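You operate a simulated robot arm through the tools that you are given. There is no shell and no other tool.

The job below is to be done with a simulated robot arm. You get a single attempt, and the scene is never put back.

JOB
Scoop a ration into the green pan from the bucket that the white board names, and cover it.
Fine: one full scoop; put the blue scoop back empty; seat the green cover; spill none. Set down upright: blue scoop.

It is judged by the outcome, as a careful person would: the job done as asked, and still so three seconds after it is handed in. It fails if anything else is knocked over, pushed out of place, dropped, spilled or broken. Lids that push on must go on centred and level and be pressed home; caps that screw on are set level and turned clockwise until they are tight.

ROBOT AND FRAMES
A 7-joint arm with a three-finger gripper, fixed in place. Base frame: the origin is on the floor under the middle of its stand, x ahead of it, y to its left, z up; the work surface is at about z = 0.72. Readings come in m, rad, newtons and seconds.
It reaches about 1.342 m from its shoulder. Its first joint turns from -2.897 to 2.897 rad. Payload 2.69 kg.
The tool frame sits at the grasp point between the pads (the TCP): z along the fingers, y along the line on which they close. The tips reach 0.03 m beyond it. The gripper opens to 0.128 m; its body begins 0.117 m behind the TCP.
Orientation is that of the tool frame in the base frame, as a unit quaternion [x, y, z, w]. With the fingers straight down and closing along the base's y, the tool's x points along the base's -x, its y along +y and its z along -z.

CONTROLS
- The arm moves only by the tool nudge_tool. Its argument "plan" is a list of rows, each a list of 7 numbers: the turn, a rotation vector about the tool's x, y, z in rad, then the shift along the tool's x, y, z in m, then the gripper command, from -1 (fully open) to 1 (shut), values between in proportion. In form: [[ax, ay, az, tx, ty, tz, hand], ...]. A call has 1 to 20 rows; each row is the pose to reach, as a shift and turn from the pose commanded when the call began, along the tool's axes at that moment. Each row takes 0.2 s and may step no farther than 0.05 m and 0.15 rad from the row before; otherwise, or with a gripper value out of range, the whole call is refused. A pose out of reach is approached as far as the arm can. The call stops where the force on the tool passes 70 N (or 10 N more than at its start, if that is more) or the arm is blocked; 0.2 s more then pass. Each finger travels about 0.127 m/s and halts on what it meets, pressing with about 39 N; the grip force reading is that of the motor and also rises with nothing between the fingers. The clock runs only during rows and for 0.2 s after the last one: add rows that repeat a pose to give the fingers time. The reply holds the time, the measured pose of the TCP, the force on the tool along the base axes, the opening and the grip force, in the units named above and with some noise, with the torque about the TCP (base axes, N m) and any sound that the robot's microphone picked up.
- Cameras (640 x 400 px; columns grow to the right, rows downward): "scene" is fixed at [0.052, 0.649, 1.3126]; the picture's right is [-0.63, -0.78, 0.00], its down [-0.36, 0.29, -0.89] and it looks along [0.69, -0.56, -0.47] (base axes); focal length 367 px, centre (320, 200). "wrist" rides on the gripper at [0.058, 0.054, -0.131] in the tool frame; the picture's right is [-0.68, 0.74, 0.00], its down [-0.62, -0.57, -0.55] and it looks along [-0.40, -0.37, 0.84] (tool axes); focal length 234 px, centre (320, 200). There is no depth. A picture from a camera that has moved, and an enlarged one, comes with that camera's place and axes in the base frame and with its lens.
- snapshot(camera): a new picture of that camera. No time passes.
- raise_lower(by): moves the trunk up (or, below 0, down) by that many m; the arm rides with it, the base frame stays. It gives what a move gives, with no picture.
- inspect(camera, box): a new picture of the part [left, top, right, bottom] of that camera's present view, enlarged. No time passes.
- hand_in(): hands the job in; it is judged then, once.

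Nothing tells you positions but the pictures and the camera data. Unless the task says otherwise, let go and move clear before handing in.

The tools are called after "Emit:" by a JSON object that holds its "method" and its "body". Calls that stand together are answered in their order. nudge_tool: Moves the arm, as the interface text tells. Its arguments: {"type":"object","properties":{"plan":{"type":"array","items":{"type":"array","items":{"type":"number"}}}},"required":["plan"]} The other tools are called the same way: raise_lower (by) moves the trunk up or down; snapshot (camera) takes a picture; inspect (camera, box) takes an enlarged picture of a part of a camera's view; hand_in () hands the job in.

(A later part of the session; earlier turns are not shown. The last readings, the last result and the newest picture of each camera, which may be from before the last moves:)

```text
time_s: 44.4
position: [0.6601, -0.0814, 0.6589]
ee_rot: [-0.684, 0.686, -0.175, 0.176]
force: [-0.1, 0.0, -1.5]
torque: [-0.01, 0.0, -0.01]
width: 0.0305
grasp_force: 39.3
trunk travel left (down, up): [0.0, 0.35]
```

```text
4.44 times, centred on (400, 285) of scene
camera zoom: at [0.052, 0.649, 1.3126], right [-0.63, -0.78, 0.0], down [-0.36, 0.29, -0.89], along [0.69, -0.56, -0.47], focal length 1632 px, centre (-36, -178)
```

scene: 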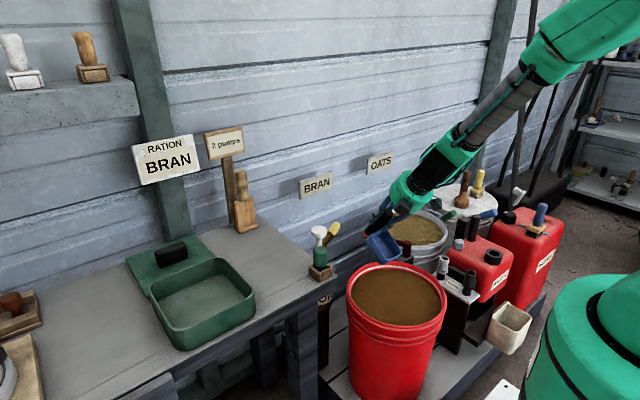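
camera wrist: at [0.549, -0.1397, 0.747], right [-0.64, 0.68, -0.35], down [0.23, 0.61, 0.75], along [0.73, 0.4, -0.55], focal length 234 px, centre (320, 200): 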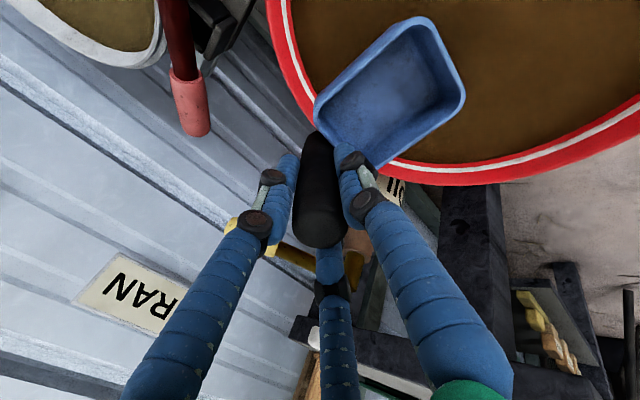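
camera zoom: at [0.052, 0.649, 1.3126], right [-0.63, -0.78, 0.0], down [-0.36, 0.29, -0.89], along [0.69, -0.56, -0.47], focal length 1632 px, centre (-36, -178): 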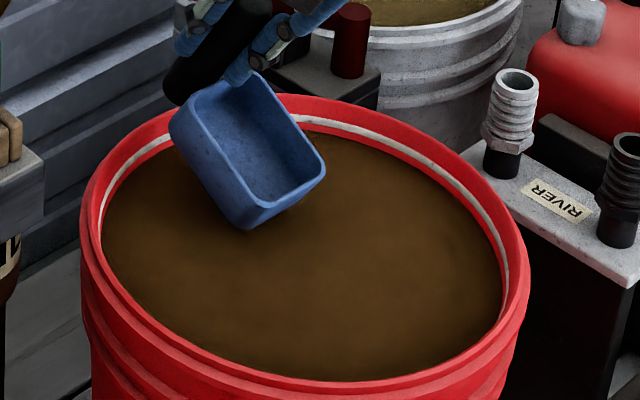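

The fit gives the rim at z≈0.53 centred (0.578, -0.071), and the bran surface at z≈0.505 with inner radius 0.14. I'll start the slicing dig slowly from the far side, watching the force.

Emit:
{"method": "nudge_tool", "body": {"plan": [[0, 0, 0, -0.0105, 0.008, 0.01, 1], [0, 0, 0, -0.0105, 0.0159, 0.0198, 1], [0, 0, 0, -0.0105, 0.0256, 0.027, 1], [0, 0, 0, -0.0105, 0.0353, 0.0343, 1], [0, 0, 0, -0.0105, 0.0444, 0.0407, 1]]}}

Emit:
{"method": "inspect", "body": {"camera": "scene", "box": [330, 220, 490, 320]}}

```text
time_s: 45.5
position: [0.6585, -0.0696, 0.6218]
ee_rot: [-0.686, 0.69, -0.166, 0.163]
force: [-0.4, -0.4, -1.8]
torque: [0.02, 0.01, 0.02]
width: 0.0305
grasp_force: 38.7
out of reach, approached as far as the arm can: row 2, 3, 4, 5
trunk travel left (down, up): [0.0, 0.35]
```

```text
4.00 times, centred on (410, 270) of scene
camera zoom: at [0.052, 0.649, 1.3126], right [-0.63, -0.78, 0.0], down [-0.36, 0.29, -0.89], along [0.69, -0.56, -0.47], focal length 1469 px, centre (-40, -80)
```

zoom: 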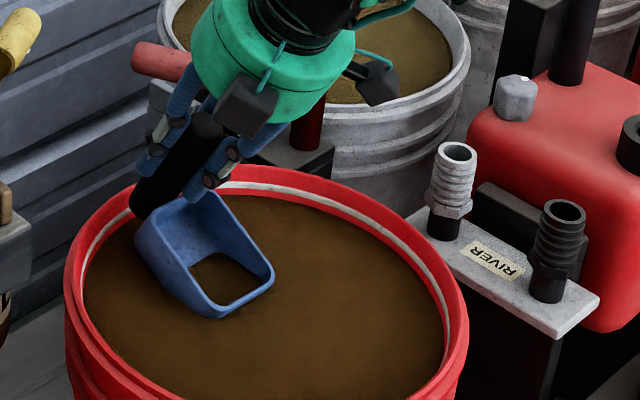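

The lip is already slicing into the bran with no resistance, and the pitch limit shrinks as I go down. I'll keep digging forward while easing the pitch.

Emit:
{"method": "nudge_tool", "body": {"plan": [[-0.035, 0, 0, 0, 0.011, 0.0066, 1], [-0.07, 0, 0, 0, 0.0219, 0.0133, 1], [-0.095, 0, 0, 0, 0.0309, 0.02, 1], [-0.12, 0, 0, 0, 0.0399, 0.0266, 1], [-0.145, 0, 0, 0, 0.0497, 0.0317, 1], [-0.17, 0, 0, 0, 0.0596, 0.0368, 1]]}}

Emit:
{"method": "inspect", "body": {"camera": "scene", "box": [330, 220, 490, 320]}}

Emit:
{"method": "snapshot", "body": {"camera": "wrist"}}

```text
time_s: 47.0
position: [0.6248, -0.0702, 0.5589]
ee_rot: [-0.696, 0.699, -0.116, 0.117]
force: [-0.2, 0.0, -2.1]
torque: [-0.01, 0.03, 0.03]
width: 0.0305
grasp_force: 38.9
trunk travel left (down, up): [0.0, 0.35]
```

```text
4.00 times, centred on (410, 270) of scene
camera zoom: at [0.052, 0.649, 1.3126], right [-0.63, -0.78, 0.0], down [-0.36, 0.29, -0.89], along [0.69, -0.56, -0.47], focal length 1469 px, centre (-40, -80)
```

zoom: 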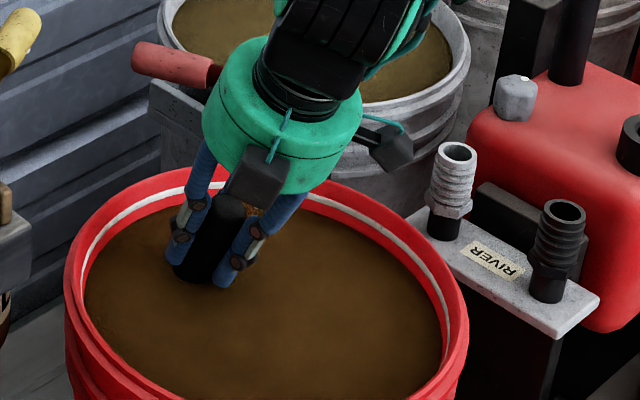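

```text
taken
camera wrist: at [0.5305, -0.1279, 0.6663], right [-0.69, 0.68, -0.24], down [0.36, 0.61, 0.7], along [0.62, 0.4, -0.67], focal length 234 px, centre (320, 200)
```

wrist: 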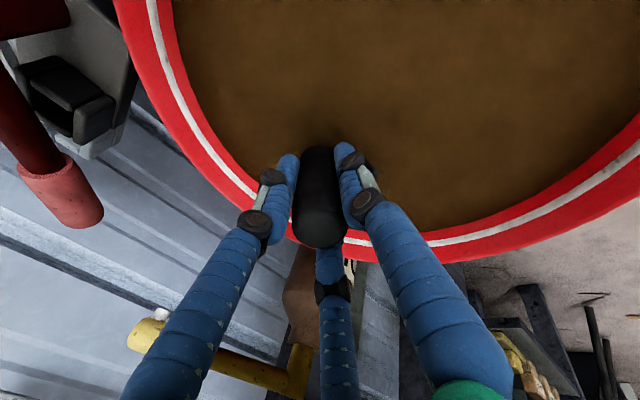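

The bowl is fully under the surface. Now I'll sweep forward and bring it level while still submerged.

Emit:
{"method": "nudge_tool", "body": {"plan": [[-0.04, 0, 0, 0, 0.0072, 0.0012, 1], [-0.08, 0, 0, 0, 0.0144, 0.0024, 1], [-0.12, 0, 0, 0, 0.02, 0.0032, 1], [-0.16, 0, 0, 0, 0.0254, 0.0039, 1], [-0.2, 0, 0, 0, 0.0295, 0.0036, 1], [-0.24, 0, 0, 0, 0.0336, 0.0032, 1], [-0.285, 0, 0, 0, 0.0355, 0.0025, 1], [-0.33, 0, 0, 0, 0.0374, 0.0019, 1], [-0.33, 0, 0, 0, 0.0374, 0.0019, 1]]}}

Emit:
{"method": "inspect", "body": {"camera": "scene", "box": [330, 220, 490, 320]}}

```text
time_s: 49.0
position: [0.5895, -0.0701, 0.5462]
ee_rot: [-0.706, 0.709, 0.0, 0.001]
force: [0.4, 1.2, -1.9]
torque: [-0.02, -0.1, -0.01]
width: 0.0307
grasp_force: 38.9
trunk travel left (down, up): [0.0, 0.35]
```

```text
4.00 times, centred on (410, 270) of scene
camera zoom: at [0.052, 0.649, 1.3126], right [-0.63, -0.78, 0.0], down [-0.36, 0.29, -0.89], along [0.69, -0.56, -0.47], focal length 1469 px, centre (-40, -80)
```

zoom: 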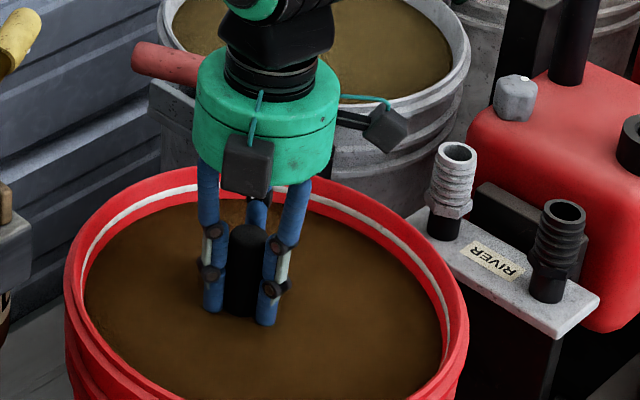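

The scoop is level and submerged. I'll lift straight up slowly and see how full it is.

Emit:
{"method": "nudge_tool", "body": {"plan": [[0, 0, 0, 0, 0, -0.006, 1], [0, 0, 0, 0, 0, -0.014, 1], [0, 0, 0, 0, 0, -0.024, 1], [0, 0, 0, 0, 0, -0.034, 1], [0, 0, 0, 0, 0, -0.044, 1], [0, 0, 0, 0, 0, -0.054, 1], [0, 0, 0, 0, 0, -0.064, 1], [0, 0, 0, 0, 0, -0.074, 1], [0, 0, 0, 0, 0, -0.08, 1], [0, 0, 0, 0, 0, -0.08, 1]]}}

Emit:
{"method": "inspect", "body": {"camera": "scene", "box": [330, 200, 490, 300]}}

Emit:
{"method": "snapshot", "body": {"camera": "wrist"}}

```text
time_s: 51.1
position: [0.5895, -0.07, 0.6256]
ee_rot: [-0.706, 0.708, 0.0, 0.0]
force: [0.1, 0.0, -1.4]
torque: [0.01, -0.07, 0.04]
width: 0.0305
grasp_force: 38.9
trunk travel left (down, up): [0.0, 0.35]
```

```text
4.00 times, centred on (410, 250) of scene
camera zoom: at [0.052, 0.649, 1.3126], right [-0.63, -0.78, 0.0], down [-0.36, 0.29, -0.89], along [0.69, -0.56, -0.47], focal length 1469 px, centre (-40, 0)
```

zoom: 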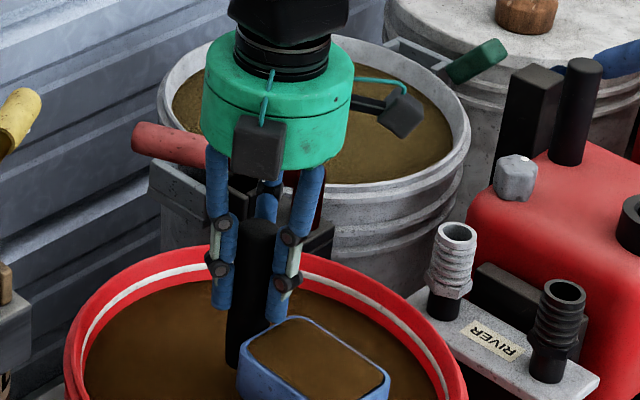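

```text
taken
camera wrist: at [0.5351, -0.1281, 0.7571], right [-0.73, 0.68, 0.0], down [0.57, 0.61, 0.55], along [0.37, 0.4, -0.83], focal length 234 px, centre (320, 200)
```

wrist: 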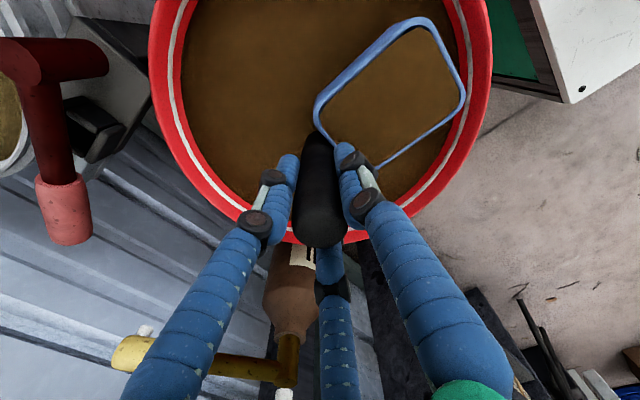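

The scoop came up level and brim-full of bran. I'll raise the trunk back up and check that nothing slips before moving sideways.

Emit:
{"method": "raise_lower", "body": {"by": 0.15}}

Emit:
{"method": "inspect", "body": {"camera": "scene", "box": [330, 160, 490, 260]}}

Emit:
{"method": "inspect", "body": {"camera": "scene", "box": [330, 240, 490, 340]}}

```text
time_s: 52.9
position: [0.5899, -0.0695, 0.7763]
ee_rot: [-0.706, 0.708, -0.001, 0.002]
force: [0.2, 0.2, -2.4]
torque: [-0.01, -0.11, 0.01]
width: 0.0307
grasp_force: 39.1
trunk travel left (down, up): [-0.15, 0.2]
```

```text
4.00 times, centred on (410, 210) of scene
camera zoom: at [0.052, 0.649, 1.3126], right [-0.63, -0.78, 0.0], down [-0.36, 0.29, -0.89], along [0.69, -0.56, -0.47], focal length 1469 px, centre (-40, 160)
```

zoom: 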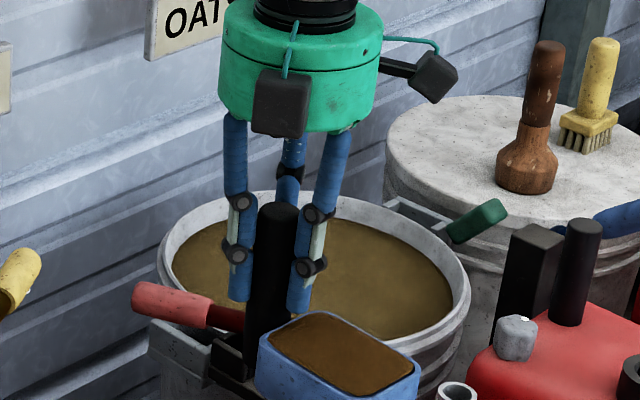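

```text
4.00 times, centred on (410, 290) of scene
camera zoom: at [0.052, 0.649, 1.3126], right [-0.63, -0.78, 0.0], down [-0.36, 0.29, -0.89], along [0.69, -0.56, -0.47], focal length 1469 px, centre (-40, -160)
```

zoom: 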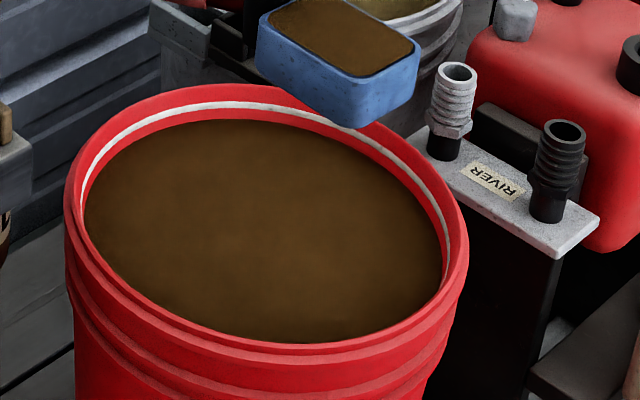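

Still brim-full and level. I'll raise and carry it slowly toward the pan, keeping it level.

Emit:
{"method": "nudge_tool", "body": {"plan": [[0, 0, 0, 0, 0, -0.006, 1], [0, 0, 0, 0, 0, -0.018, 1], [0, 0, 0, 0, 0, -0.036, 1], [0, 0, 0, 0, 0, -0.056, 1], [0, 0, 0, 0, 0, -0.076, 1], [0, 0, 0, 0, 0, -0.096, 1], [0, 0, 0, 0, 0, -0.116, 1], [0, 0, 0, 0, 0, -0.136, 1], [0, 0, 0, -0.004, -0.001, -0.148, 1], [0, 0, 0, -0.014, -0.003, -0.155, 1], [0, 0, 0, -0.032, -0.008, -0.158, 1], [0, 0, 0, -0.054, -0.014, -0.158, 1], [0, 0, 0, -0.076, -0.02, -0.158, 1], [0, 0, 0, -0.098, -0.026, -0.158, 1], [0, 0, 0, -0.12, -0.032, -0.158, 1], [0, 0, 0, -0.142, -0.038, -0.158, 1], [0, 0, 0, -0.164, -0.044, -0.158, 1], [0, 0, 0, -0.184, -0.05, -0.158, 1], [0, 0, 0, -0.196, -0.054, -0.158, 1], [0, 0, 0, -0.2, -0.056, -0.158, 1]]}}

Emit:
{"method": "snapshot", "body": {"camera": "scene"}}

Emit:
{"method": "snapshot", "body": {"camera": "wrist"}}

```text
time_s: 57.1
position: [0.6473, 0.13, 0.9347]
ee_rot: [-0.706, 0.708, 0.0, 0.001]
force: [0.5, -1.2, -1.6]
torque: [-0.03, -0.08, -0.01]
width: 0.0306
grasp_force: 38.9
trunk travel left (down, up): [-0.15, 0.2]
```

```text
taken
```

scene: 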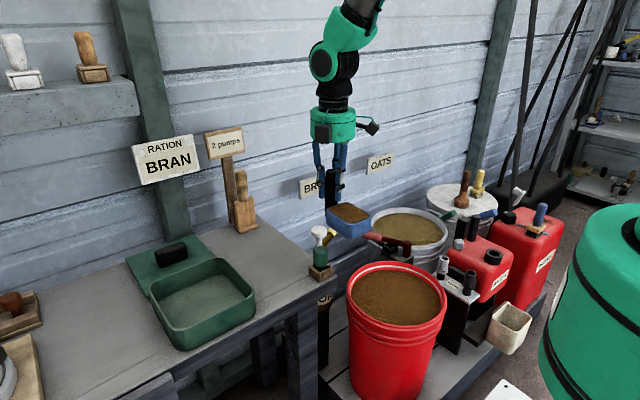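

```text
taken
camera wrist: at [0.5918, 0.0718, 1.0654], right [-0.73, 0.68, 0.0], down [0.57, 0.61, 0.55], along [0.37, 0.4, -0.83], focal length 234 px, centre (320, 200)
```

wrist: 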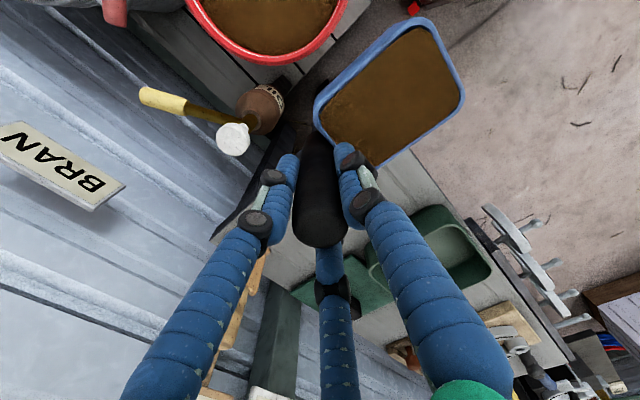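

Nothing spilled. I'll continue carrying it over the pan to the pour start position.

Emit:
{"method": "nudge_tool", "body": {"plan": [[0, 0, 0, -0.005, -0.001, 0, 1], [0, 0, 0, -0.018, -0.004, 0, 1], [0, 0, 0, -0.038, -0.01, 0, 1], [0, 0, 0, -0.06, -0.018, 0, 1], [0, 0, 0, -0.082, -0.026, 0, 1], [0, 0, 0, -0.104, -0.034, 0, 1], [0, 0, 0, -0.126, -0.043, 0, 1], [0, 0, 0, -0.148, -0.052, 0, 1], [0, 0, 0, -0.17, -0.061, 0, 1], [0, 0, 0, -0.192, -0.07, 0, 1], [0, 0, 0, -0.214, -0.079, 0, 1], [0, 0, 0, -0.236, -0.088, 0, 1], [0, 0, 0, -0.258, -0.097, 0, 1], [0, 0, 0, -0.28, -0.106, 0, 1], [0, 0, 0, -0.3, -0.115, 0, 1], [0, 0, 0, -0.318, -0.123, 0, 1], [0, 0, 0, -0.33, -0.128, 0, 1], [0, 0, 0, -0.336, -0.131, 0, 1], [0, 0, 0, -0.338, -0.132, 0, 1], [0, 0, 0, -0.338, -0.132, 0, 1]]}}

Emit:
{"method": "snapshot", "body": {"camera": "scene"}}

Emit:
{"method": "snapshot", "body": {"camera": "wrist"}}

```text
time_s: 61.3
position: [0.7793, 0.4684, 0.9355]
ee_rot: [-0.705, 0.709, 0.0, 0.001]
force: [-0.3, 0.1, -3.3]
torque: [0.01, -0.05, 0.0]
width: 0.0306
grasp_force: 39.6
trunk travel left (down, up): [-0.15, 0.2]
```

```text
taken
```

scene: 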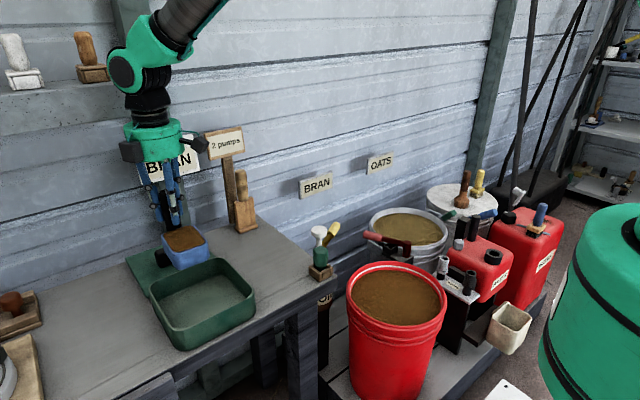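

```text
taken
camera wrist: at [0.725, 0.4092, 1.0664], right [-0.73, 0.68, 0.0], down [0.57, 0.61, 0.55], along [0.37, 0.4, -0.83], focal length 234 px, centre (320, 200)
```

wrist: 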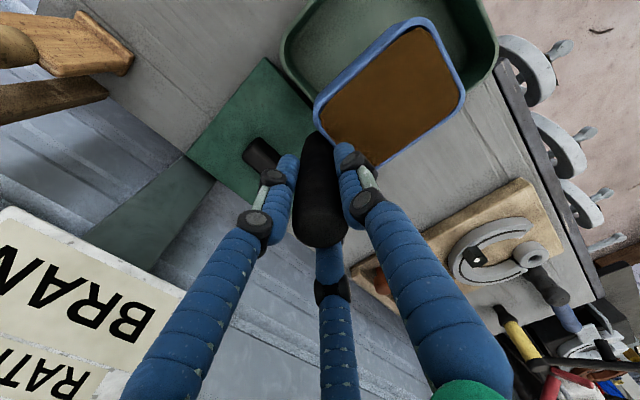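

The scoop is over the pan, whose rim spans about x 0.59–0.76 and y 0.38–0.555. I'll start tilting slowly, keeping the front lip over the pan's middle.

Emit:
{"method": "nudge_tool", "body": {"plan": [[0, 0, 0, 0, 0, 0.006, 1], [0, 0, 0, 0, 0, 0.016, 1], [0, 0, 0, 0, 0, 0.026, 1], [0, 0, 0, 0, 0, 0.034, 1], [0.05, 0, 0, 0, 0.0028, 0.0348, 1], [0.1, 0, 0, 0, 0.0058, 0.0347, 1], [0.2, 0, 0, 0, 0.0124, 0.0294, 1], [0.3, 0, 0, 0, 0.02, 0.0249, 1], [0.4, 0, 0, 0, 0.0285, 0.0212, 1], [0.5, 0, 0, 0, 0.0379, 0.0184, 1], [0.5, 0, 0, 0, 0.0379, 0.0184, 1]]}}

Emit:
{"method": "inspect", "body": {"camera": "scene", "box": [120, 220, 280, 360]}}

Emit:
{"method": "snapshot", "body": {"camera": "wrist"}}

```text
time_s: 63.7
position: [0.7402, 0.4681, 0.9171]
ee_rot: [-0.683, 0.687, -0.175, 0.176]
force: [-1.1, 0.7, -0.8]
torque: [-0.03, -0.01, 0.01]
width: 0.0309
grasp_force: 39.4
trunk travel left (down, up): [-0.15, 0.2]
```

```text
2.86 times, centred on (200, 290) of scene
camera zoom: at [0.052, 0.649, 1.3126], right [-0.63, -0.78, 0.0], down [-0.36, 0.29, -0.89], along [0.69, -0.56, -0.47], focal length 1049 px, centre (663, -57)
```

zoom: 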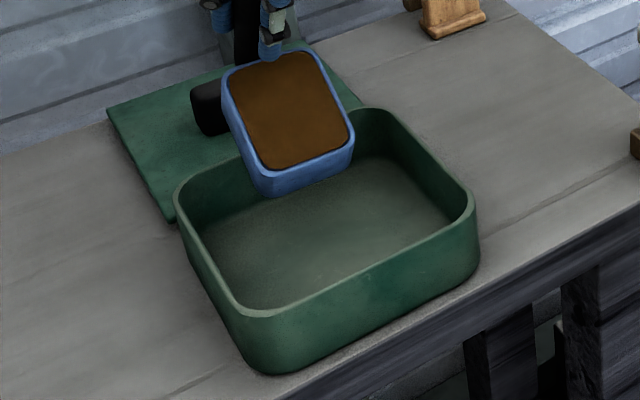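

```text
taken
camera wrist: at [0.6299, 0.4098, 1.006], right [-0.64, 0.68, -0.35], down [0.23, 0.61, 0.75], along [0.73, 0.4, -0.55], focal length 234 px, centre (320, 200)
```

wrist: 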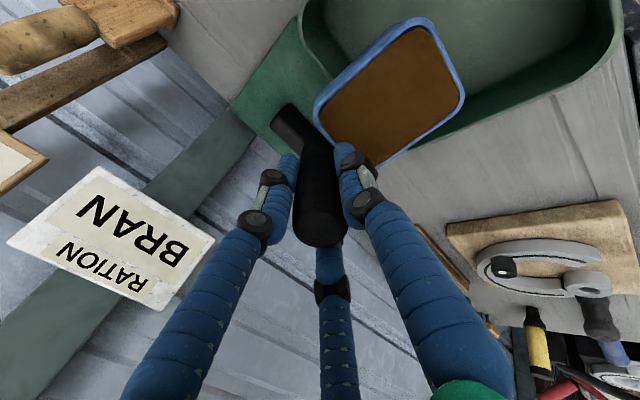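

Emit:
{"method": "nudge_tool", "body": {"plan": [[0.1, 0, 0, 0, 0.0079, -0.0064, 1], [0.2, 0, 0, 0, 0.0145, -0.0166, 1], [0.3, 0, 0, 0, 0.0221, -0.0262, 1], [0.4, 0, 0, 0, 0.0306, -0.0349, 1], [0.4, 0, 0, 0, 0.0306, -0.0349, 1]]}}

Emit:
{"method": "inspect", "body": {"camera": "scene", "box": [120, 220, 280, 360]}}

```text
time_s: 64.9
position: [0.6985, 0.4676, 0.9336]
ee_rot: [-0.635, 0.637, -0.309, 0.309]
force: [-0.9, 0.1, -2.4]
torque: [-0.03, 0.07, -0.01]
width: 0.0308
grasp_force: 39.1
trunk travel left (down, up): [-0.15, 0.2]
```

```text
2.86 times, centred on (200, 290) of scene
camera zoom: at [0.052, 0.649, 1.3126], right [-0.63, -0.78, 0.0], down [-0.36, 0.29, -0.89], along [0.69, -0.56, -0.47], focal length 1049 px, centre (663, -57)
```

zoom: 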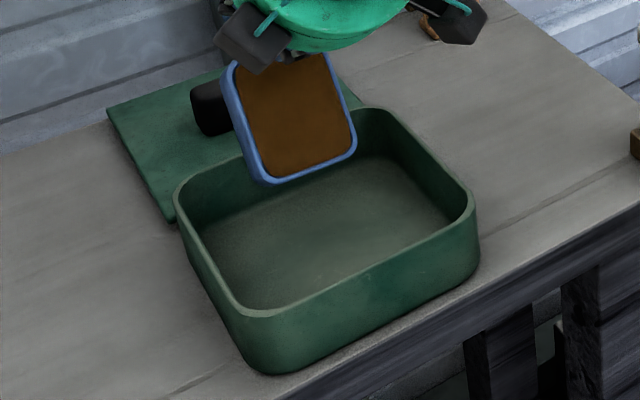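

Emit:
{"method": "nudge_tool", "body": {"plan": [[0.1, 0, 0, 0, 0.0092, -0.0155, 1], [0.2, 0, 0, 0, 0.0171, -0.0273, 1], [0.3, 0, 0, 0, 0.0247, -0.0369, 1], [0.3, 0, 0, 0, 0.0247, -0.0369, 1]]}}

Emit:
{"method": "inspect", "body": {"camera": "scene", "box": [120, 220, 280, 360]}}

```text
time_s: 65.9
position: [0.6541, 0.4682, 0.935]
ee_rot: [-0.582, 0.584, -0.4, 0.4]
force: [-0.1, 0.0, -2.4]
torque: [0.01, 0.04, -0.02]
width: 0.0304
grasp_force: 38.7
trunk travel left (down, up): [-0.15, 0.2]
```

```text
2.86 times, centred on (200, 290) of scene
camera zoom: at [0.052, 0.649, 1.3126], right [-0.63, -0.78, 0.0], down [-0.36, 0.29, -0.89], along [0.69, -0.56, -0.47], focal length 1049 px, centre (663, -57)
```

zoom: 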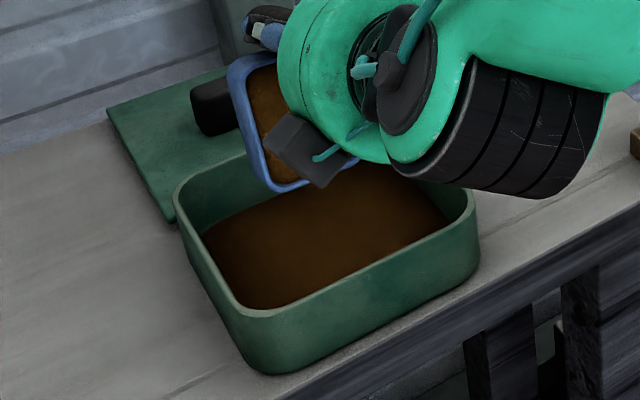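

Bran is flowing into the pan now. I'll continue tilting to empty the scoop fully over the pan, and hold it there.

Emit:
{"method": "nudge_tool", "body": {"plan": [[0.1, 0, 0, 0, 0.0056, -0.0108, 1], [0.2, 0, 0, 0, 0.0114, -0.0192, 1], [0.3, 0, 0, 0, 0.0179, -0.0259, 1], [0.4, 0, 0, 0, 0.0253, -0.0318, 1], [0.5, 0, 0, 0, 0.0329, -0.0351, 1], [0.6, 0, 0, 0, 0.039, -0.038, 1], [0.75, 0, 0, 0, 0.0442, -0.0403, 1], [0.75, 0, 0, 0, 0.0442, -0.0403, 1], [0.75, 0, 0, 0, 0.0442, -0.0403, 1], [0.75, 0, 0, 0, 0.0442, -0.0403, 1], [0.75, 0, 0, 0, 0.0442, -0.0403, 1]]}}

Emit:
{"method": "inspect", "body": {"camera": "scene", "box": [120, 220, 280, 360]}}

Emit:
{"method": "snapshot", "body": {"camera": "wrist"}}

```text
time_s: 68.3
position: [0.6009, 0.4697, 0.9095]
ee_rot: [0.394, -0.397, 0.587, -0.585]
force: [-0.6, 0.7, -2.4]
torque: [0.04, 0.18, 0.03]
width: 0.0305
grasp_force: 38.6
trunk travel left (down, up): [-0.15, 0.2]
```

```text
2.86 times, centred on (200, 290) of scene
camera zoom: at [0.052, 0.649, 1.3126], right [-0.63, -0.78, 0.0], down [-0.36, 0.29, -0.89], along [0.69, -0.56, -0.47], focal length 1049 px, centre (663, -57)
```

zoom: 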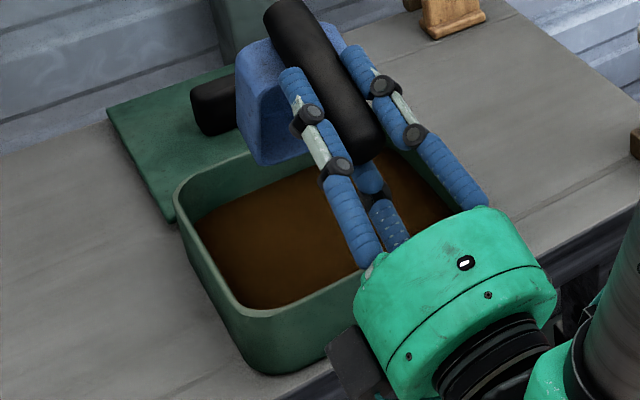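

```text
taken
camera wrist: at [0.4978, 0.4104, 0.8108], right [0.28, 0.68, -0.68], down [-0.72, 0.62, 0.32], along [0.64, 0.4, 0.66], focal length 234 px, centre (320, 200)
```

wrist: 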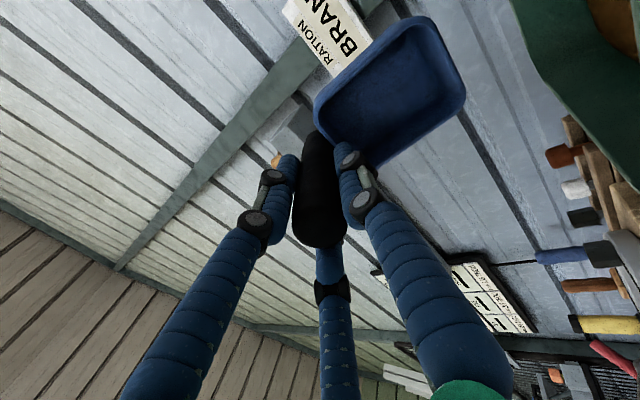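

Emit:
{"method": "inspect", "body": {"camera": "wrist", "box": [300, 0, 480, 180]}}

```text
2.22 times, centred on (390, 90) of wrist
camera zoom: at [0.4978, 0.4104, 0.8108], right [0.28, 0.68, -0.68], down [-0.72, 0.62, 0.32], along [0.64, 0.4, 0.66], focal length 520 px, centre (164, 444)
```

zoom: 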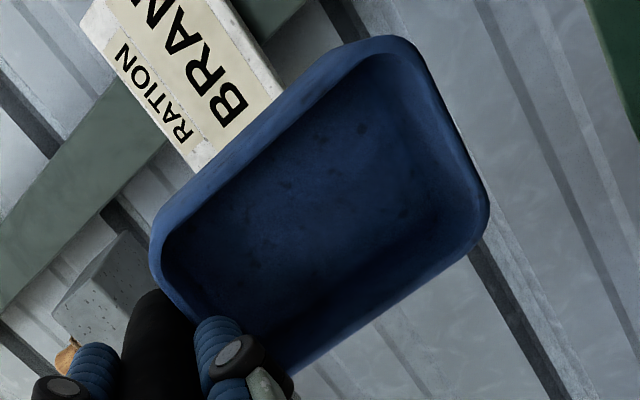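

The scoop is completely empty and the bran is all in the pan. I'll raise and level the scoop.

Emit:
{"method": "nudge_tool", "body": {"plan": [[0, 0, 0, 0, -0.0254, 0.0173, 1], [-0.1, 0, 0, 0, -0.0508, 0.0346, 1], [-0.25, 0, 0, 0, -0.0762, 0.0519, 1], [-0.4, 0, 0, 0, -0.0762, 0.0519, 1], [-0.55, 0, 0, 0, -0.0762, 0.0519, 1], [-0.7, 0, 0, 0, -0.0762, 0.0519, 1], [-0.85, 0, 0, 0, -0.0762, 0.0519, 1], [-1.0, 0, 0, 0, -0.0762, 0.0519, 1], [-1.15, 0, 0, 0, -0.0762, 0.0519, 1], [-1.3, 0, 0, 0, -0.0762, 0.0519, 1], [-1.45, 0, 0, 0, -0.0762, 0.0519, 1], [-1.6, 0, 0, 0, -0.0762, 0.0519, 1], [-1.75, 0, 0, 0, -0.0762, 0.0519, 1], [-1.88, 0, 0, 0, -0.0762, 0.0519, 1], [-1.95, 0, 0, 0, -0.0762, 0.0519, 1], [-1.95, 0, 0, 0, -0.0762, 0.0519, 1]]}}

Emit:
{"method": "snapshot", "body": {"camera": "scene"}}

Emit:
{"method": "inspect", "body": {"camera": "scene", "box": [110, 220, 310, 360]}}

Emit:
{"method": "snapshot", "body": {"camera": "wrist"}}

```text
time_s: 71.7
position: [0.619, 0.4679, 0.9975]
ee_rot: [-0.706, 0.708, 0.0, 0.001]
force: [1.0, -0.4, -2.4]
torque: [0.01, -0.04, 0.01]
width: 0.0305
grasp_force: 39.4
trunk travel left (down, up): [-0.15, 0.2]
```

```text
taken
```

scene: 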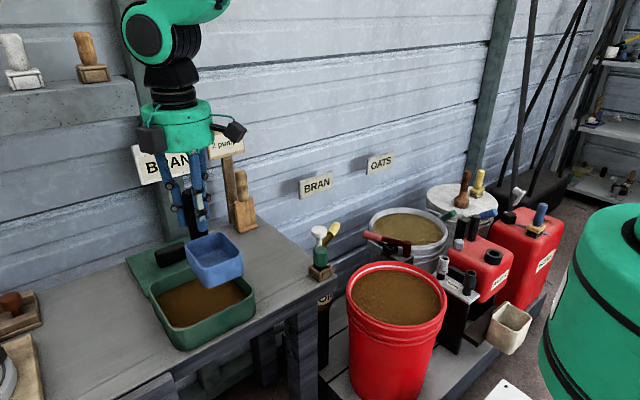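

```text
2.86 times, centred on (210, 290) of scene
camera zoom: at [0.052, 0.649, 1.3126], right [-0.63, -0.78, 0.0], down [-0.36, 0.29, -0.89], along [0.69, -0.56, -0.47], focal length 1049 px, centre (634, -57)
```

zoom: 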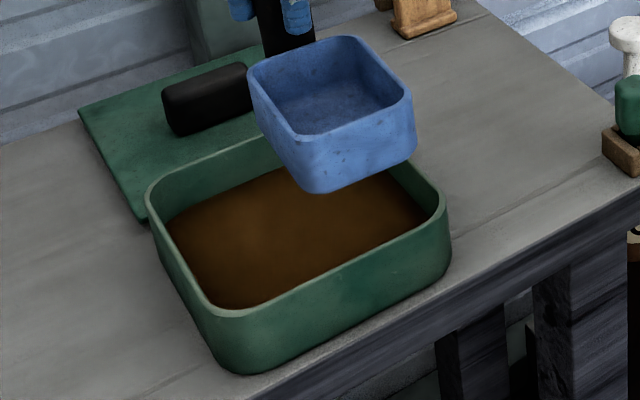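

```text
taken
camera wrist: at [0.5654, 0.4098, 1.13], right [-0.73, 0.68, 0.0], down [0.57, 0.61, 0.55], along [0.37, 0.4, -0.84], focal length 234 px, centre (320, 200)
```

wrist: 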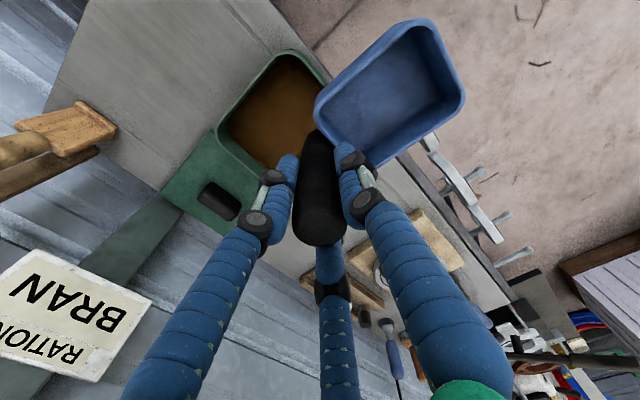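

The bran is in the pan with nothing spilled around it. Next I'll take the empty scoop back to its spot, turning the hand back to +90°.

Emit:
{"method": "nudge_tool", "body": {"plan": [[0, 0, 0.1, 0.015, -0.004, 0, 1], [0, 0, 0.25, 0.035, -0.009, -0.003, 1], [0, 0, 0.4, 0.06, -0.015, -0.005, 1], [0, 0, 0.55, 0.085, -0.021, -0.008, 1], [0, 0, 0.7, 0.11, -0.027, -0.01, 1], [0, 0, 0.85, 0.135, -0.034, -0.01, 1], [0, 0, 1.0, 0.16, -0.04, -0.01, 1], [0, 0, 1.15, 0.178, -0.044, -0.01, 1], [0, 0, 1.3, 0.1885, -0.047, -0.01, 1], [0, 0, 1.45, 0.1885, -0.047, -0.01, 1], [0, 0, 1.6, 0.1885, -0.047, -0.01, 1], [0, 0, 1.75, 0.1885, -0.047, -0.01, 1], [0, 0, 1.9, 0.1885, -0.047, -0.01, 1], [0, 0, 2.05, 0.1885, -0.047, -0.01, 1], [0, 0, 2.2, 0.1885, -0.047, -0.01, 1], [0, 0, 2.35, 0.1885, -0.047, -0.01, 1], [0, 0, 2.5, 0.1885, -0.047, -0.01, 1], [0, 0, 2.65, 0.1885, -0.047, -0.01, 1], [0, 0, 2.8, 0.1885, -0.047, -0.01, 1], [0, 0, 2.95, 0.1885, -0.047, -0.01, 1]]}}

Emit:
{"method": "nudge_tool", "body": {"plan": [[0, 0, 0.12, 0, 0, 0, 1], [0, 0, 0.195, 0, 0, 0, 1], [0, 0, 0.195, 0, 0, 0, 1]]}}

Emit:
{"method": "snapshot", "body": {"camera": "wrist"}}

```text
time_s: 75.9
position: [0.6662, 0.2795, 1.0084]
ee_rot: [0.639, 0.769, 0.0, 0.001]
force: [0.8, -1.0, -1.8]
torque: [0.01, 0.04, -0.01]
width: 0.0308
grasp_force: 39.2
trunk travel left (down, up): [-0.15, 0.2]
```

```text
time_s: 76.7
position: [0.6657, 0.2792, 1.0084]
ee_rot: [0.71, 0.704, 0.002, 0.001]
force: [-0.4, -1.2, -2.3]
torque: [-0.02, 0.07, -0.01]
width: 0.0304
grasp_force: 39.1
trunk travel left (down, up): [-0.15, 0.2]
```

```text
taken
camera wrist: at [0.7197, 0.3373, 1.1404], right [0.73, -0.68, 0.0], down [-0.57, -0.61, 0.55], along [-0.37, -0.4, -0.84], focal length 234 px, centre (320, 200)
```

wrist: 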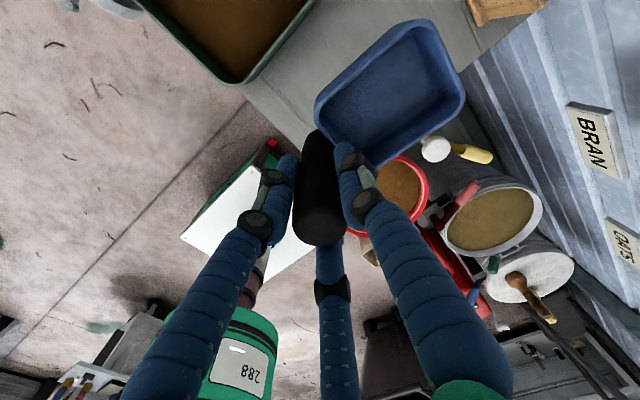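

Emit:
{"method": "nudge_tool", "body": {"plan": [[0, 0, 0, 0, 0, 0.02, 1], [0, 0, 0, 0, 0, 0.05, 1], [0, 0, 0, 0, 0, 0.085, 1], [0, 0, 0, 0, 0, 0.12, 1], [0, 0, 0, 0, 0, 0.15, 1], [0, 0, 0, 0, 0, 0.175, 1], [0, 0, 0, 0, 0, 0.188, 1], [0, 0, 0, 0, 0, 0.194, 1], [0, 0, 0, 0, 0, 0.194, 1]]}}

Emit:
{"method": "inspect", "body": {"camera": "scene", "box": [210, 200, 370, 300]}}

```text
time_s: 78.7
position: [0.6669, 0.2804, 0.8154]
ee_rot: [0.709, 0.705, 0.001, -0.001]
force: [-0.5, 0.4, -2.5]
torque: [-0.03, 0.05, 0.0]
width: 0.0308
grasp_force: 39.3
trunk travel left (down, up): [-0.15, 0.2]
```

```text
4.00 times, centred on (290, 250) of scene
camera zoom: at [0.052, 0.649, 1.3126], right [-0.63, -0.78, 0.0], down [-0.36, 0.29, -0.89], along [0.69, -0.56, -0.47], focal length 1469 px, centre (440, 0)
```

zoom: 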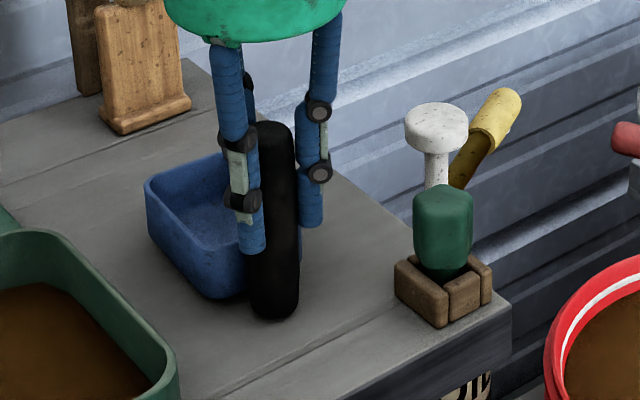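

The scoop looks slightly tilted in the grip compared with when I picked it up. I'll check this closely before setting it down.

Emit:
{"method": "snapshot", "body": {"camera": "wrist"}}

Emit:
{"method": "inspect", "body": {"camera": "wrist", "box": [280, 0, 480, 260]}}

Emit:
{"method": "inspect", "body": {"camera": "scene", "box": [240, 220, 320, 290]}}

```text
taken
camera wrist: at [0.7196, 0.3377, 0.9466], right [0.73, -0.68, 0.0], down [-0.57, -0.61, 0.55], along [-0.37, -0.4, -0.84], focal length 234 px, centre (320, 200)
```

wrist: 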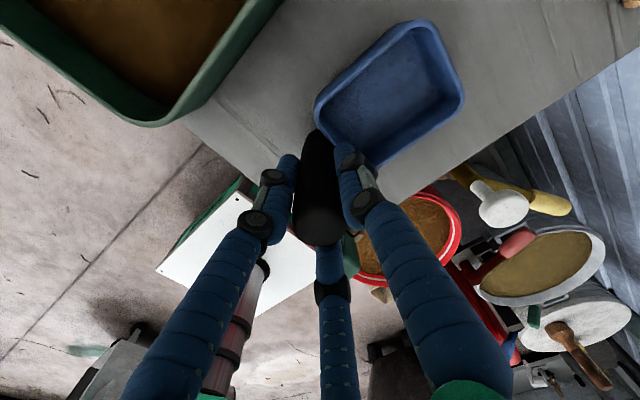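

```text
1.54 times, centred on (380, 130) of wrist
camera zoom: at [0.7196, 0.3377, 0.9466], right [0.73, -0.68, 0.0], down [-0.57, -0.61, 0.55], along [-0.37, -0.4, -0.84], focal length 360 px, centre (228, 308)
```

zoom: 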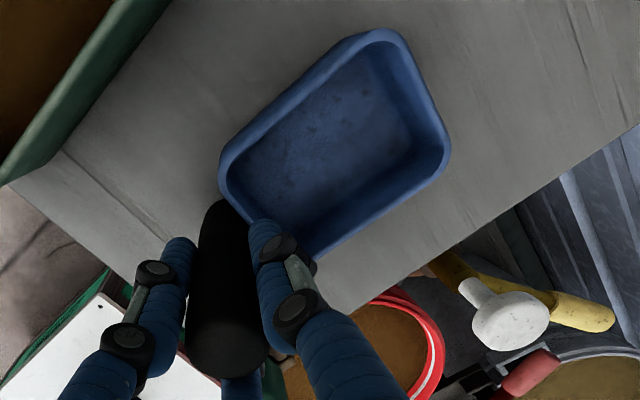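

```text
5.71 times, centred on (280, 255) of scene
camera zoom: at [0.052, 0.649, 1.3126], right [-0.63, -0.78, 0.0], down [-0.36, 0.29, -0.89], along [0.69, -0.56, -0.47], focal length 2098 px, centre (549, -114)
```

zoom: 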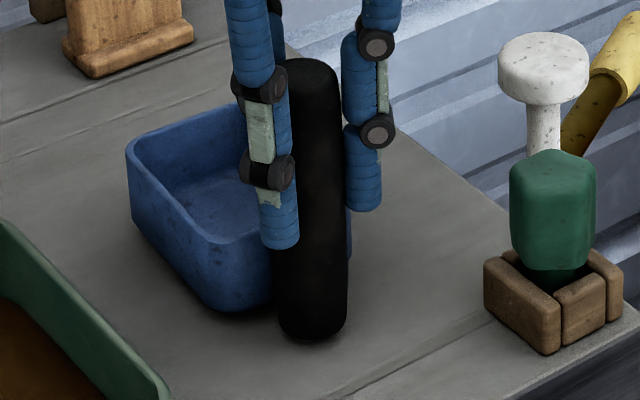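

The scoop has rotated a few degrees in the grip. I'll lower gently until it touches so the bench squares it up, watching the force.

Emit:
{"method": "nudge_tool", "body": {"plan": [[0, 0, 0, 0, 0, 0.002, 1], [0, 0, 0, 0, 0, 0.004, 1], [0, 0, 0, 0, 0, 0.006, 1], [0, 0, 0, 0, 0, 0.0075, 1], [0, 0, 0, 0, 0, 0.0075, 1]]}}

Emit:
{"method": "inspect", "body": {"camera": "scene", "box": [240, 220, 320, 290]}}

```text
time_s: 79.9
position: [0.6664, 0.2791, 0.8079]
ee_rot: [0.709, 0.705, 0.003, 0.0]
force: [0.2, 0.6, -1.7]
torque: [0.0, 0.03, 0.03]
width: 0.0306
grasp_force: 39.1
trunk travel left (down, up): [-0.15, 0.2]
```

```text
5.71 times, centred on (280, 255) of scene
camera zoom: at [0.052, 0.649, 1.3126], right [-0.63, -0.78, 0.0], down [-0.36, 0.29, -0.89], along [0.69, -0.56, -0.47], focal length 2098 px, centre (549, -114)
```

zoom: 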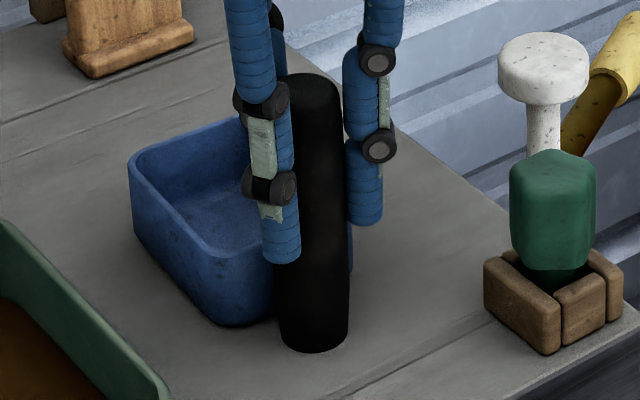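

Emit:
{"method": "nudge_tool", "body": {"plan": [[0, 0, 0, 0, 0, 0.001, 1], [0, 0, 0, 0, 0, 0.002, 1], [0, 0, 0, 0, 0, 0.003, 1], [0, 0, 0, 0, 0, 0.003, 1]]}}

Emit:
{"method": "inspect", "body": {"camera": "scene", "box": [240, 220, 320, 290]}}

```text
time_s: 80.9
position: [0.667, 0.2808, 0.8075]
ee_rot: [0.709, 0.705, 0.002, 0.002]
force: [-6.4, -1.6, 28.8]
torque: [-0.4, 0.33, -0.04]
width: 0.0306
grasp_force: 38.8
trunk travel left (down, up): [-0.15, 0.2]
```

```text
5.71 times, centred on (280, 255) of scene
camera zoom: at [0.052, 0.649, 1.3126], right [-0.63, -0.78, 0.0], down [-0.36, 0.29, -0.89], along [0.69, -0.56, -0.47], focal length 2098 px, centre (549, -114)
```

zoom: 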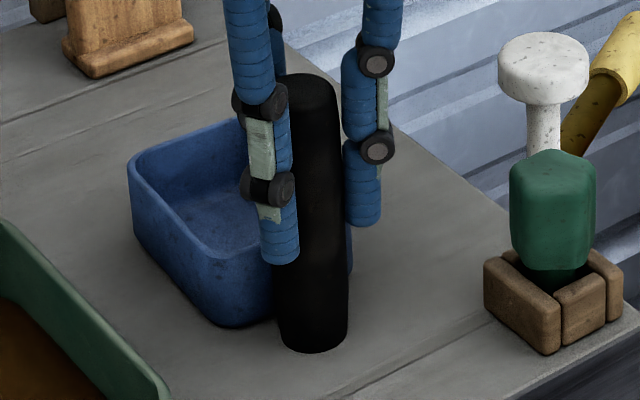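

It's in contact with the bench (about 30 N). I'll relieve the pressure and then open the fingers gently.

Emit:
{"method": "nudge_tool", "body": {"plan": [[0, 0, 0, 0, 0, -0.001, 1], [0, 0, 0, 0, 0, -0.0022, 1], [0, 0, 0, 0, 0, -0.0022, 1]]}}

Emit:
{"method": "nudge_tool", "body": {"plan": [[0, 0, 0, 0, 0, 0, 0.5], [0, 0, 0, 0, 0, 0, 0.4], [0, 0, 0, 0, 0, 0, 0.2], [0, 0, 0, 0, 0, 0, 0], [0, 0, 0, 0, 0, 0, -0.2], [0, 0, 0, 0, 0, 0, -0.25], [0, 0, 0, 0, 0, 0, -0.25]]}}

Emit:
{"method": "inspect", "body": {"camera": "scene", "box": [240, 220, 320, 290]}}

Emit:
{"method": "snapshot", "body": {"camera": "wrist"}}

```text
time_s: 81.7
position: [0.6674, 0.2792, 0.8083]
ee_rot: [0.709, 0.705, 0.002, 0.001]
force: [3.8, 3.9, 11.1]
torque: [0.32, -0.58, 0.06]
width: 0.0307
grasp_force: 38.6
trunk travel left (down, up): [-0.15, 0.2]
```

```text
time_s: 83.3
position: [0.6672, 0.279, 0.8069]
ee_rot: [0.71, 0.704, 0.001, 0.0]
force: [0.2, 0.7, 0.0]
torque: [0.01, 0.0, 0.04]
width: 0.0801
grasp_force: 0.0
trunk travel left (down, up): [-0.15, 0.2]
```

```text
5.71 times, centred on (280, 255) of scene
camera zoom: at [0.052, 0.649, 1.3126], right [-0.63, -0.78, 0.0], down [-0.36, 0.29, -0.89], along [0.69, -0.56, -0.47], focal length 2098 px, centre (549, -114)
```

zoom: 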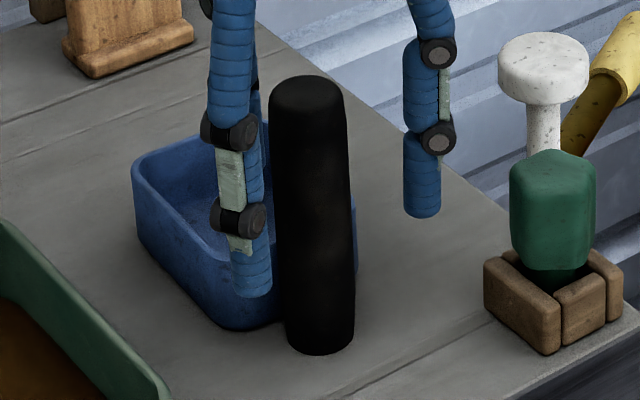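

```text
taken
camera wrist: at [0.7199, 0.3373, 0.9383], right [0.73, -0.68, 0.0], down [-0.57, -0.61, 0.55], along [-0.37, -0.4, -0.84], focal length 234 px, centre (320, 200)
```

wrist: 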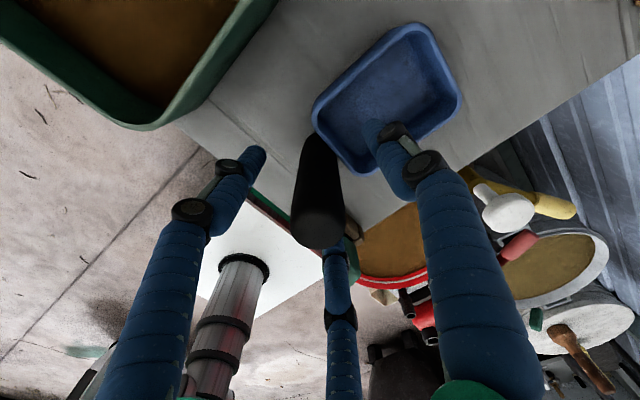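

The scoop is standing upright at its original place. I'll lift the open hand straight up and then view the cover.

Emit:
{"method": "nudge_tool", "body": {"plan": [[0, 0, 0, 0, 0, -0.015, -0.25], [0, 0, 0, 0, 0, -0.04, -0.25], [0, 0, 0, 0, 0, -0.08, -0.25], [0, 0, 0, 0, 0, -0.12, -0.25], [0, 0, 0, 0, 0, -0.16, -0.25], [0, 0, 0, 0, 0, -0.2, -0.25], [0, 0, 0, 0, 0, -0.24, -0.25], [0, 0, 0, 0, 0, -0.26, -0.25]]}}

Emit:
{"method": "inspect", "body": {"camera": "scene", "box": [120, 210, 320, 350]}}

Emit:
{"method": "snapshot", "body": {"camera": "wrist"}}

```text
time_s: 85.1
position: [0.6646, 0.2801, 1.0679]
ee_rot: [0.71, 0.705, 0.001, 0.0]
force: [0.2, -0.3, 0.7]
torque: [0.02, -0.01, 0.01]
width: 0.0799
grasp_force: 0.1
trunk travel left (down, up): [-0.15, 0.2]
```

```text
2.86 times, centred on (220, 280) of scene
camera zoom: at [0.052, 0.649, 1.3126], right [-0.63, -0.78, 0.0], down [-0.36, 0.29, -0.89], along [0.69, -0.56, -0.47], focal length 1049 px, centre (606, -29)
```

zoom: 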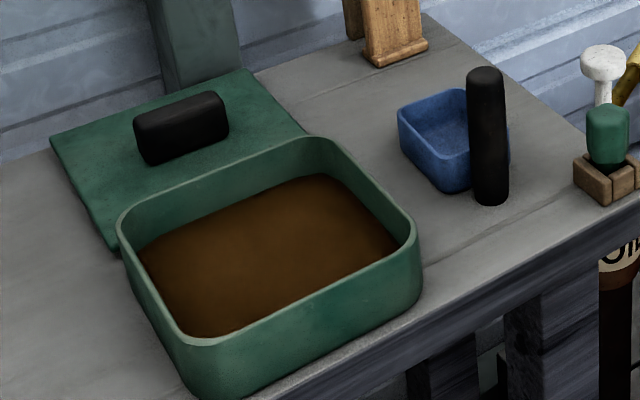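

```text
taken
camera wrist: at [0.7181, 0.3372, 1.1987], right [0.73, -0.68, 0.0], down [-0.57, -0.61, 0.55], along [-0.37, -0.4, -0.84], focal length 234 px, centre (320, 200)
```

wrist: 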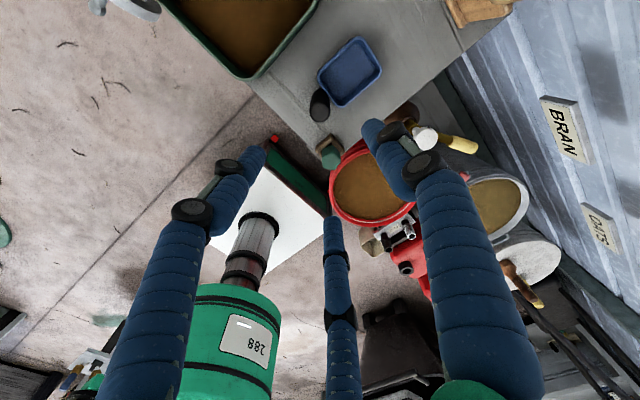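

The scoop is back, upright and empty. Next is the cover, a flat plate about 18 cm square with a black block handle, so I'll move to look straight down at it and the pan.

Emit:
{"method": "nudge_tool", "body": {"plan": [[0, 0, 0, 0.03, 0.029, 0, -1], [0, 0, 0, 0.06, 0.058, 0, -1], [0, 0, 0, 0.09, 0.087, 0.02, -1], [0, 0, 0, 0.12, 0.11, 0.035, -1], [0, 0, 0, 0.13, 0.115, 0.04, -1], [0, 0, 0, 0.13, 0.115, 0.04, -1]]}}

Emit:
{"method": "snapshot", "body": {"camera": "wrist"}}

Emit:
{"method": "inspect", "body": {"camera": "wrist", "box": [220, 0, 420, 125]}}

```text
time_s: 86.5
position: [0.7821, 0.4093, 1.0277]
ee_rot: [0.71, 0.704, 0.001, 0.0]
force: [-0.4, 0.2, 0.0]
torque: [-0.01, 0.0, -0.02]
width: 0.1282
grasp_force: 0.0
trunk travel left (down, up): [-0.15, 0.2]
```

```text
taken
camera wrist: at [0.8353, 0.4665, 1.1593], right [0.73, -0.68, 0.0], down [-0.57, -0.61, 0.55], along [-0.37, -0.4, -0.84], focal length 234 px, centre (320, 200)
```

wrist: 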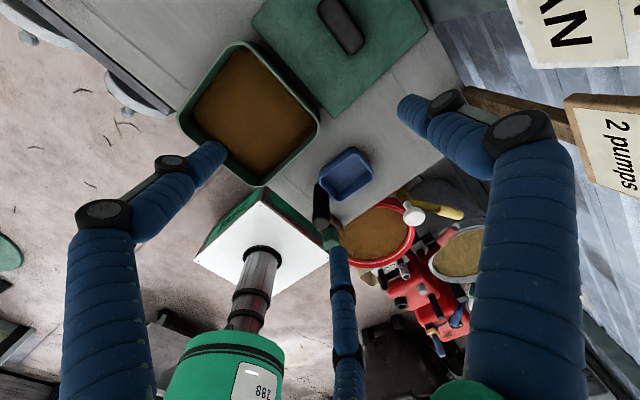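

```text
3.20 times, centred on (320, 62) of wrist
camera zoom: at [0.8353, 0.4665, 1.1593], right [0.73, -0.68, 0.0], down [-0.57, -0.61, 0.55], along [-0.37, -0.4, -0.84], focal length 749 px, centre (320, 640)
```

zoom: 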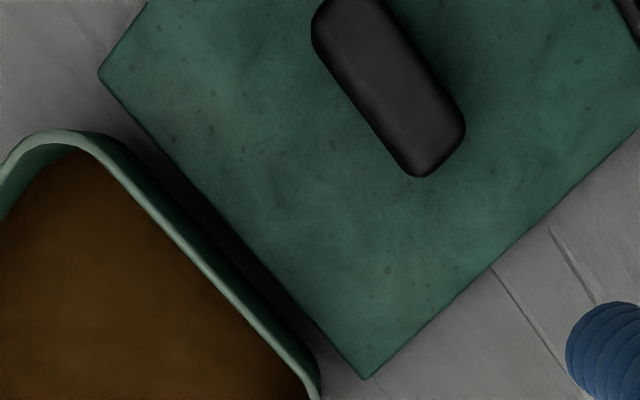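

From directly above, the cover is centred at about (0.875, 0.465) and its block handle is 0.07 × 0.03 m along y. I'll zoom on the pan rim here to pin down its centre.

Emit:
{"method": "inspect", "body": {"camera": "wrist", "box": [170, 35, 330, 135]}}

Emit:
{"method": "inspect", "body": {"camera": "wrist", "box": [170, 95, 330, 195]}}

Emit:
{"method": "inspect", "body": {"camera": "scene", "box": [120, 230, 260, 355]}}

```text
4.00 times, centred on (250, 85) of wrist
camera zoom: at [0.8353, 0.4665, 1.1593], right [0.73, -0.68, 0.0], down [-0.57, -0.61, 0.55], along [-0.37, -0.4, -0.84], focal length 937 px, centre (600, 660)
```

zoom: 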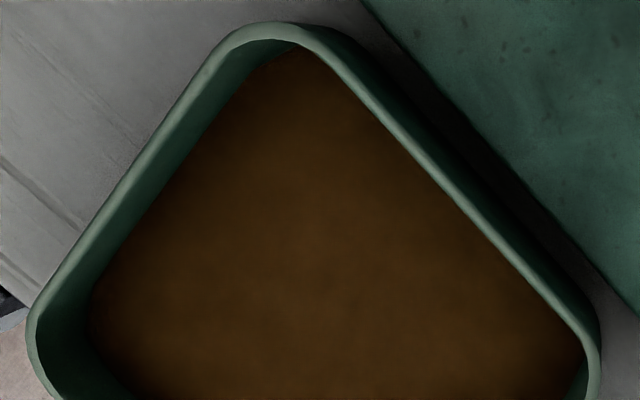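

```text
4.00 times, centred on (250, 145) of wrist
camera zoom: at [0.8353, 0.4665, 1.1593], right [0.73, -0.68, 0.0], down [-0.57, -0.61, 0.55], along [-0.37, -0.4, -0.84], focal length 937 px, centre (600, 420)
```

zoom: 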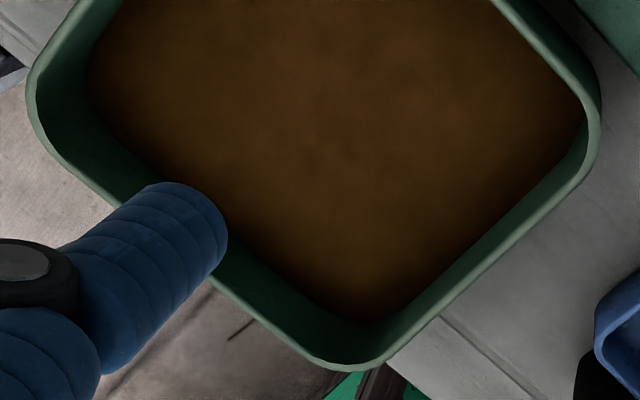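

```text
3.20 times, centred on (190, 292) of scene
camera zoom: at [0.052, 0.649, 1.3126], right [-0.63, -0.78, 0.0], down [-0.36, 0.29, -0.89], along [0.69, -0.56, -0.47], focal length 1175 px, centre (736, -96)
```

zoom: 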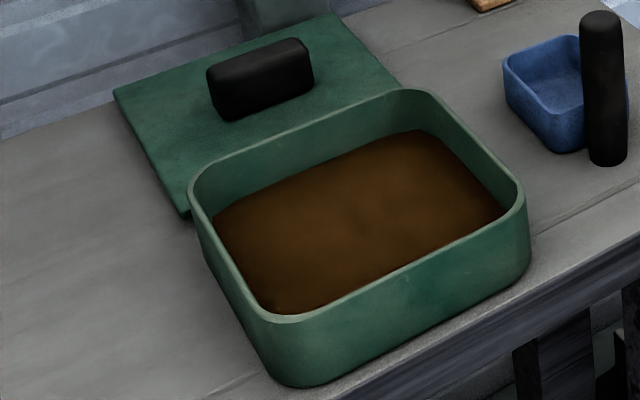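

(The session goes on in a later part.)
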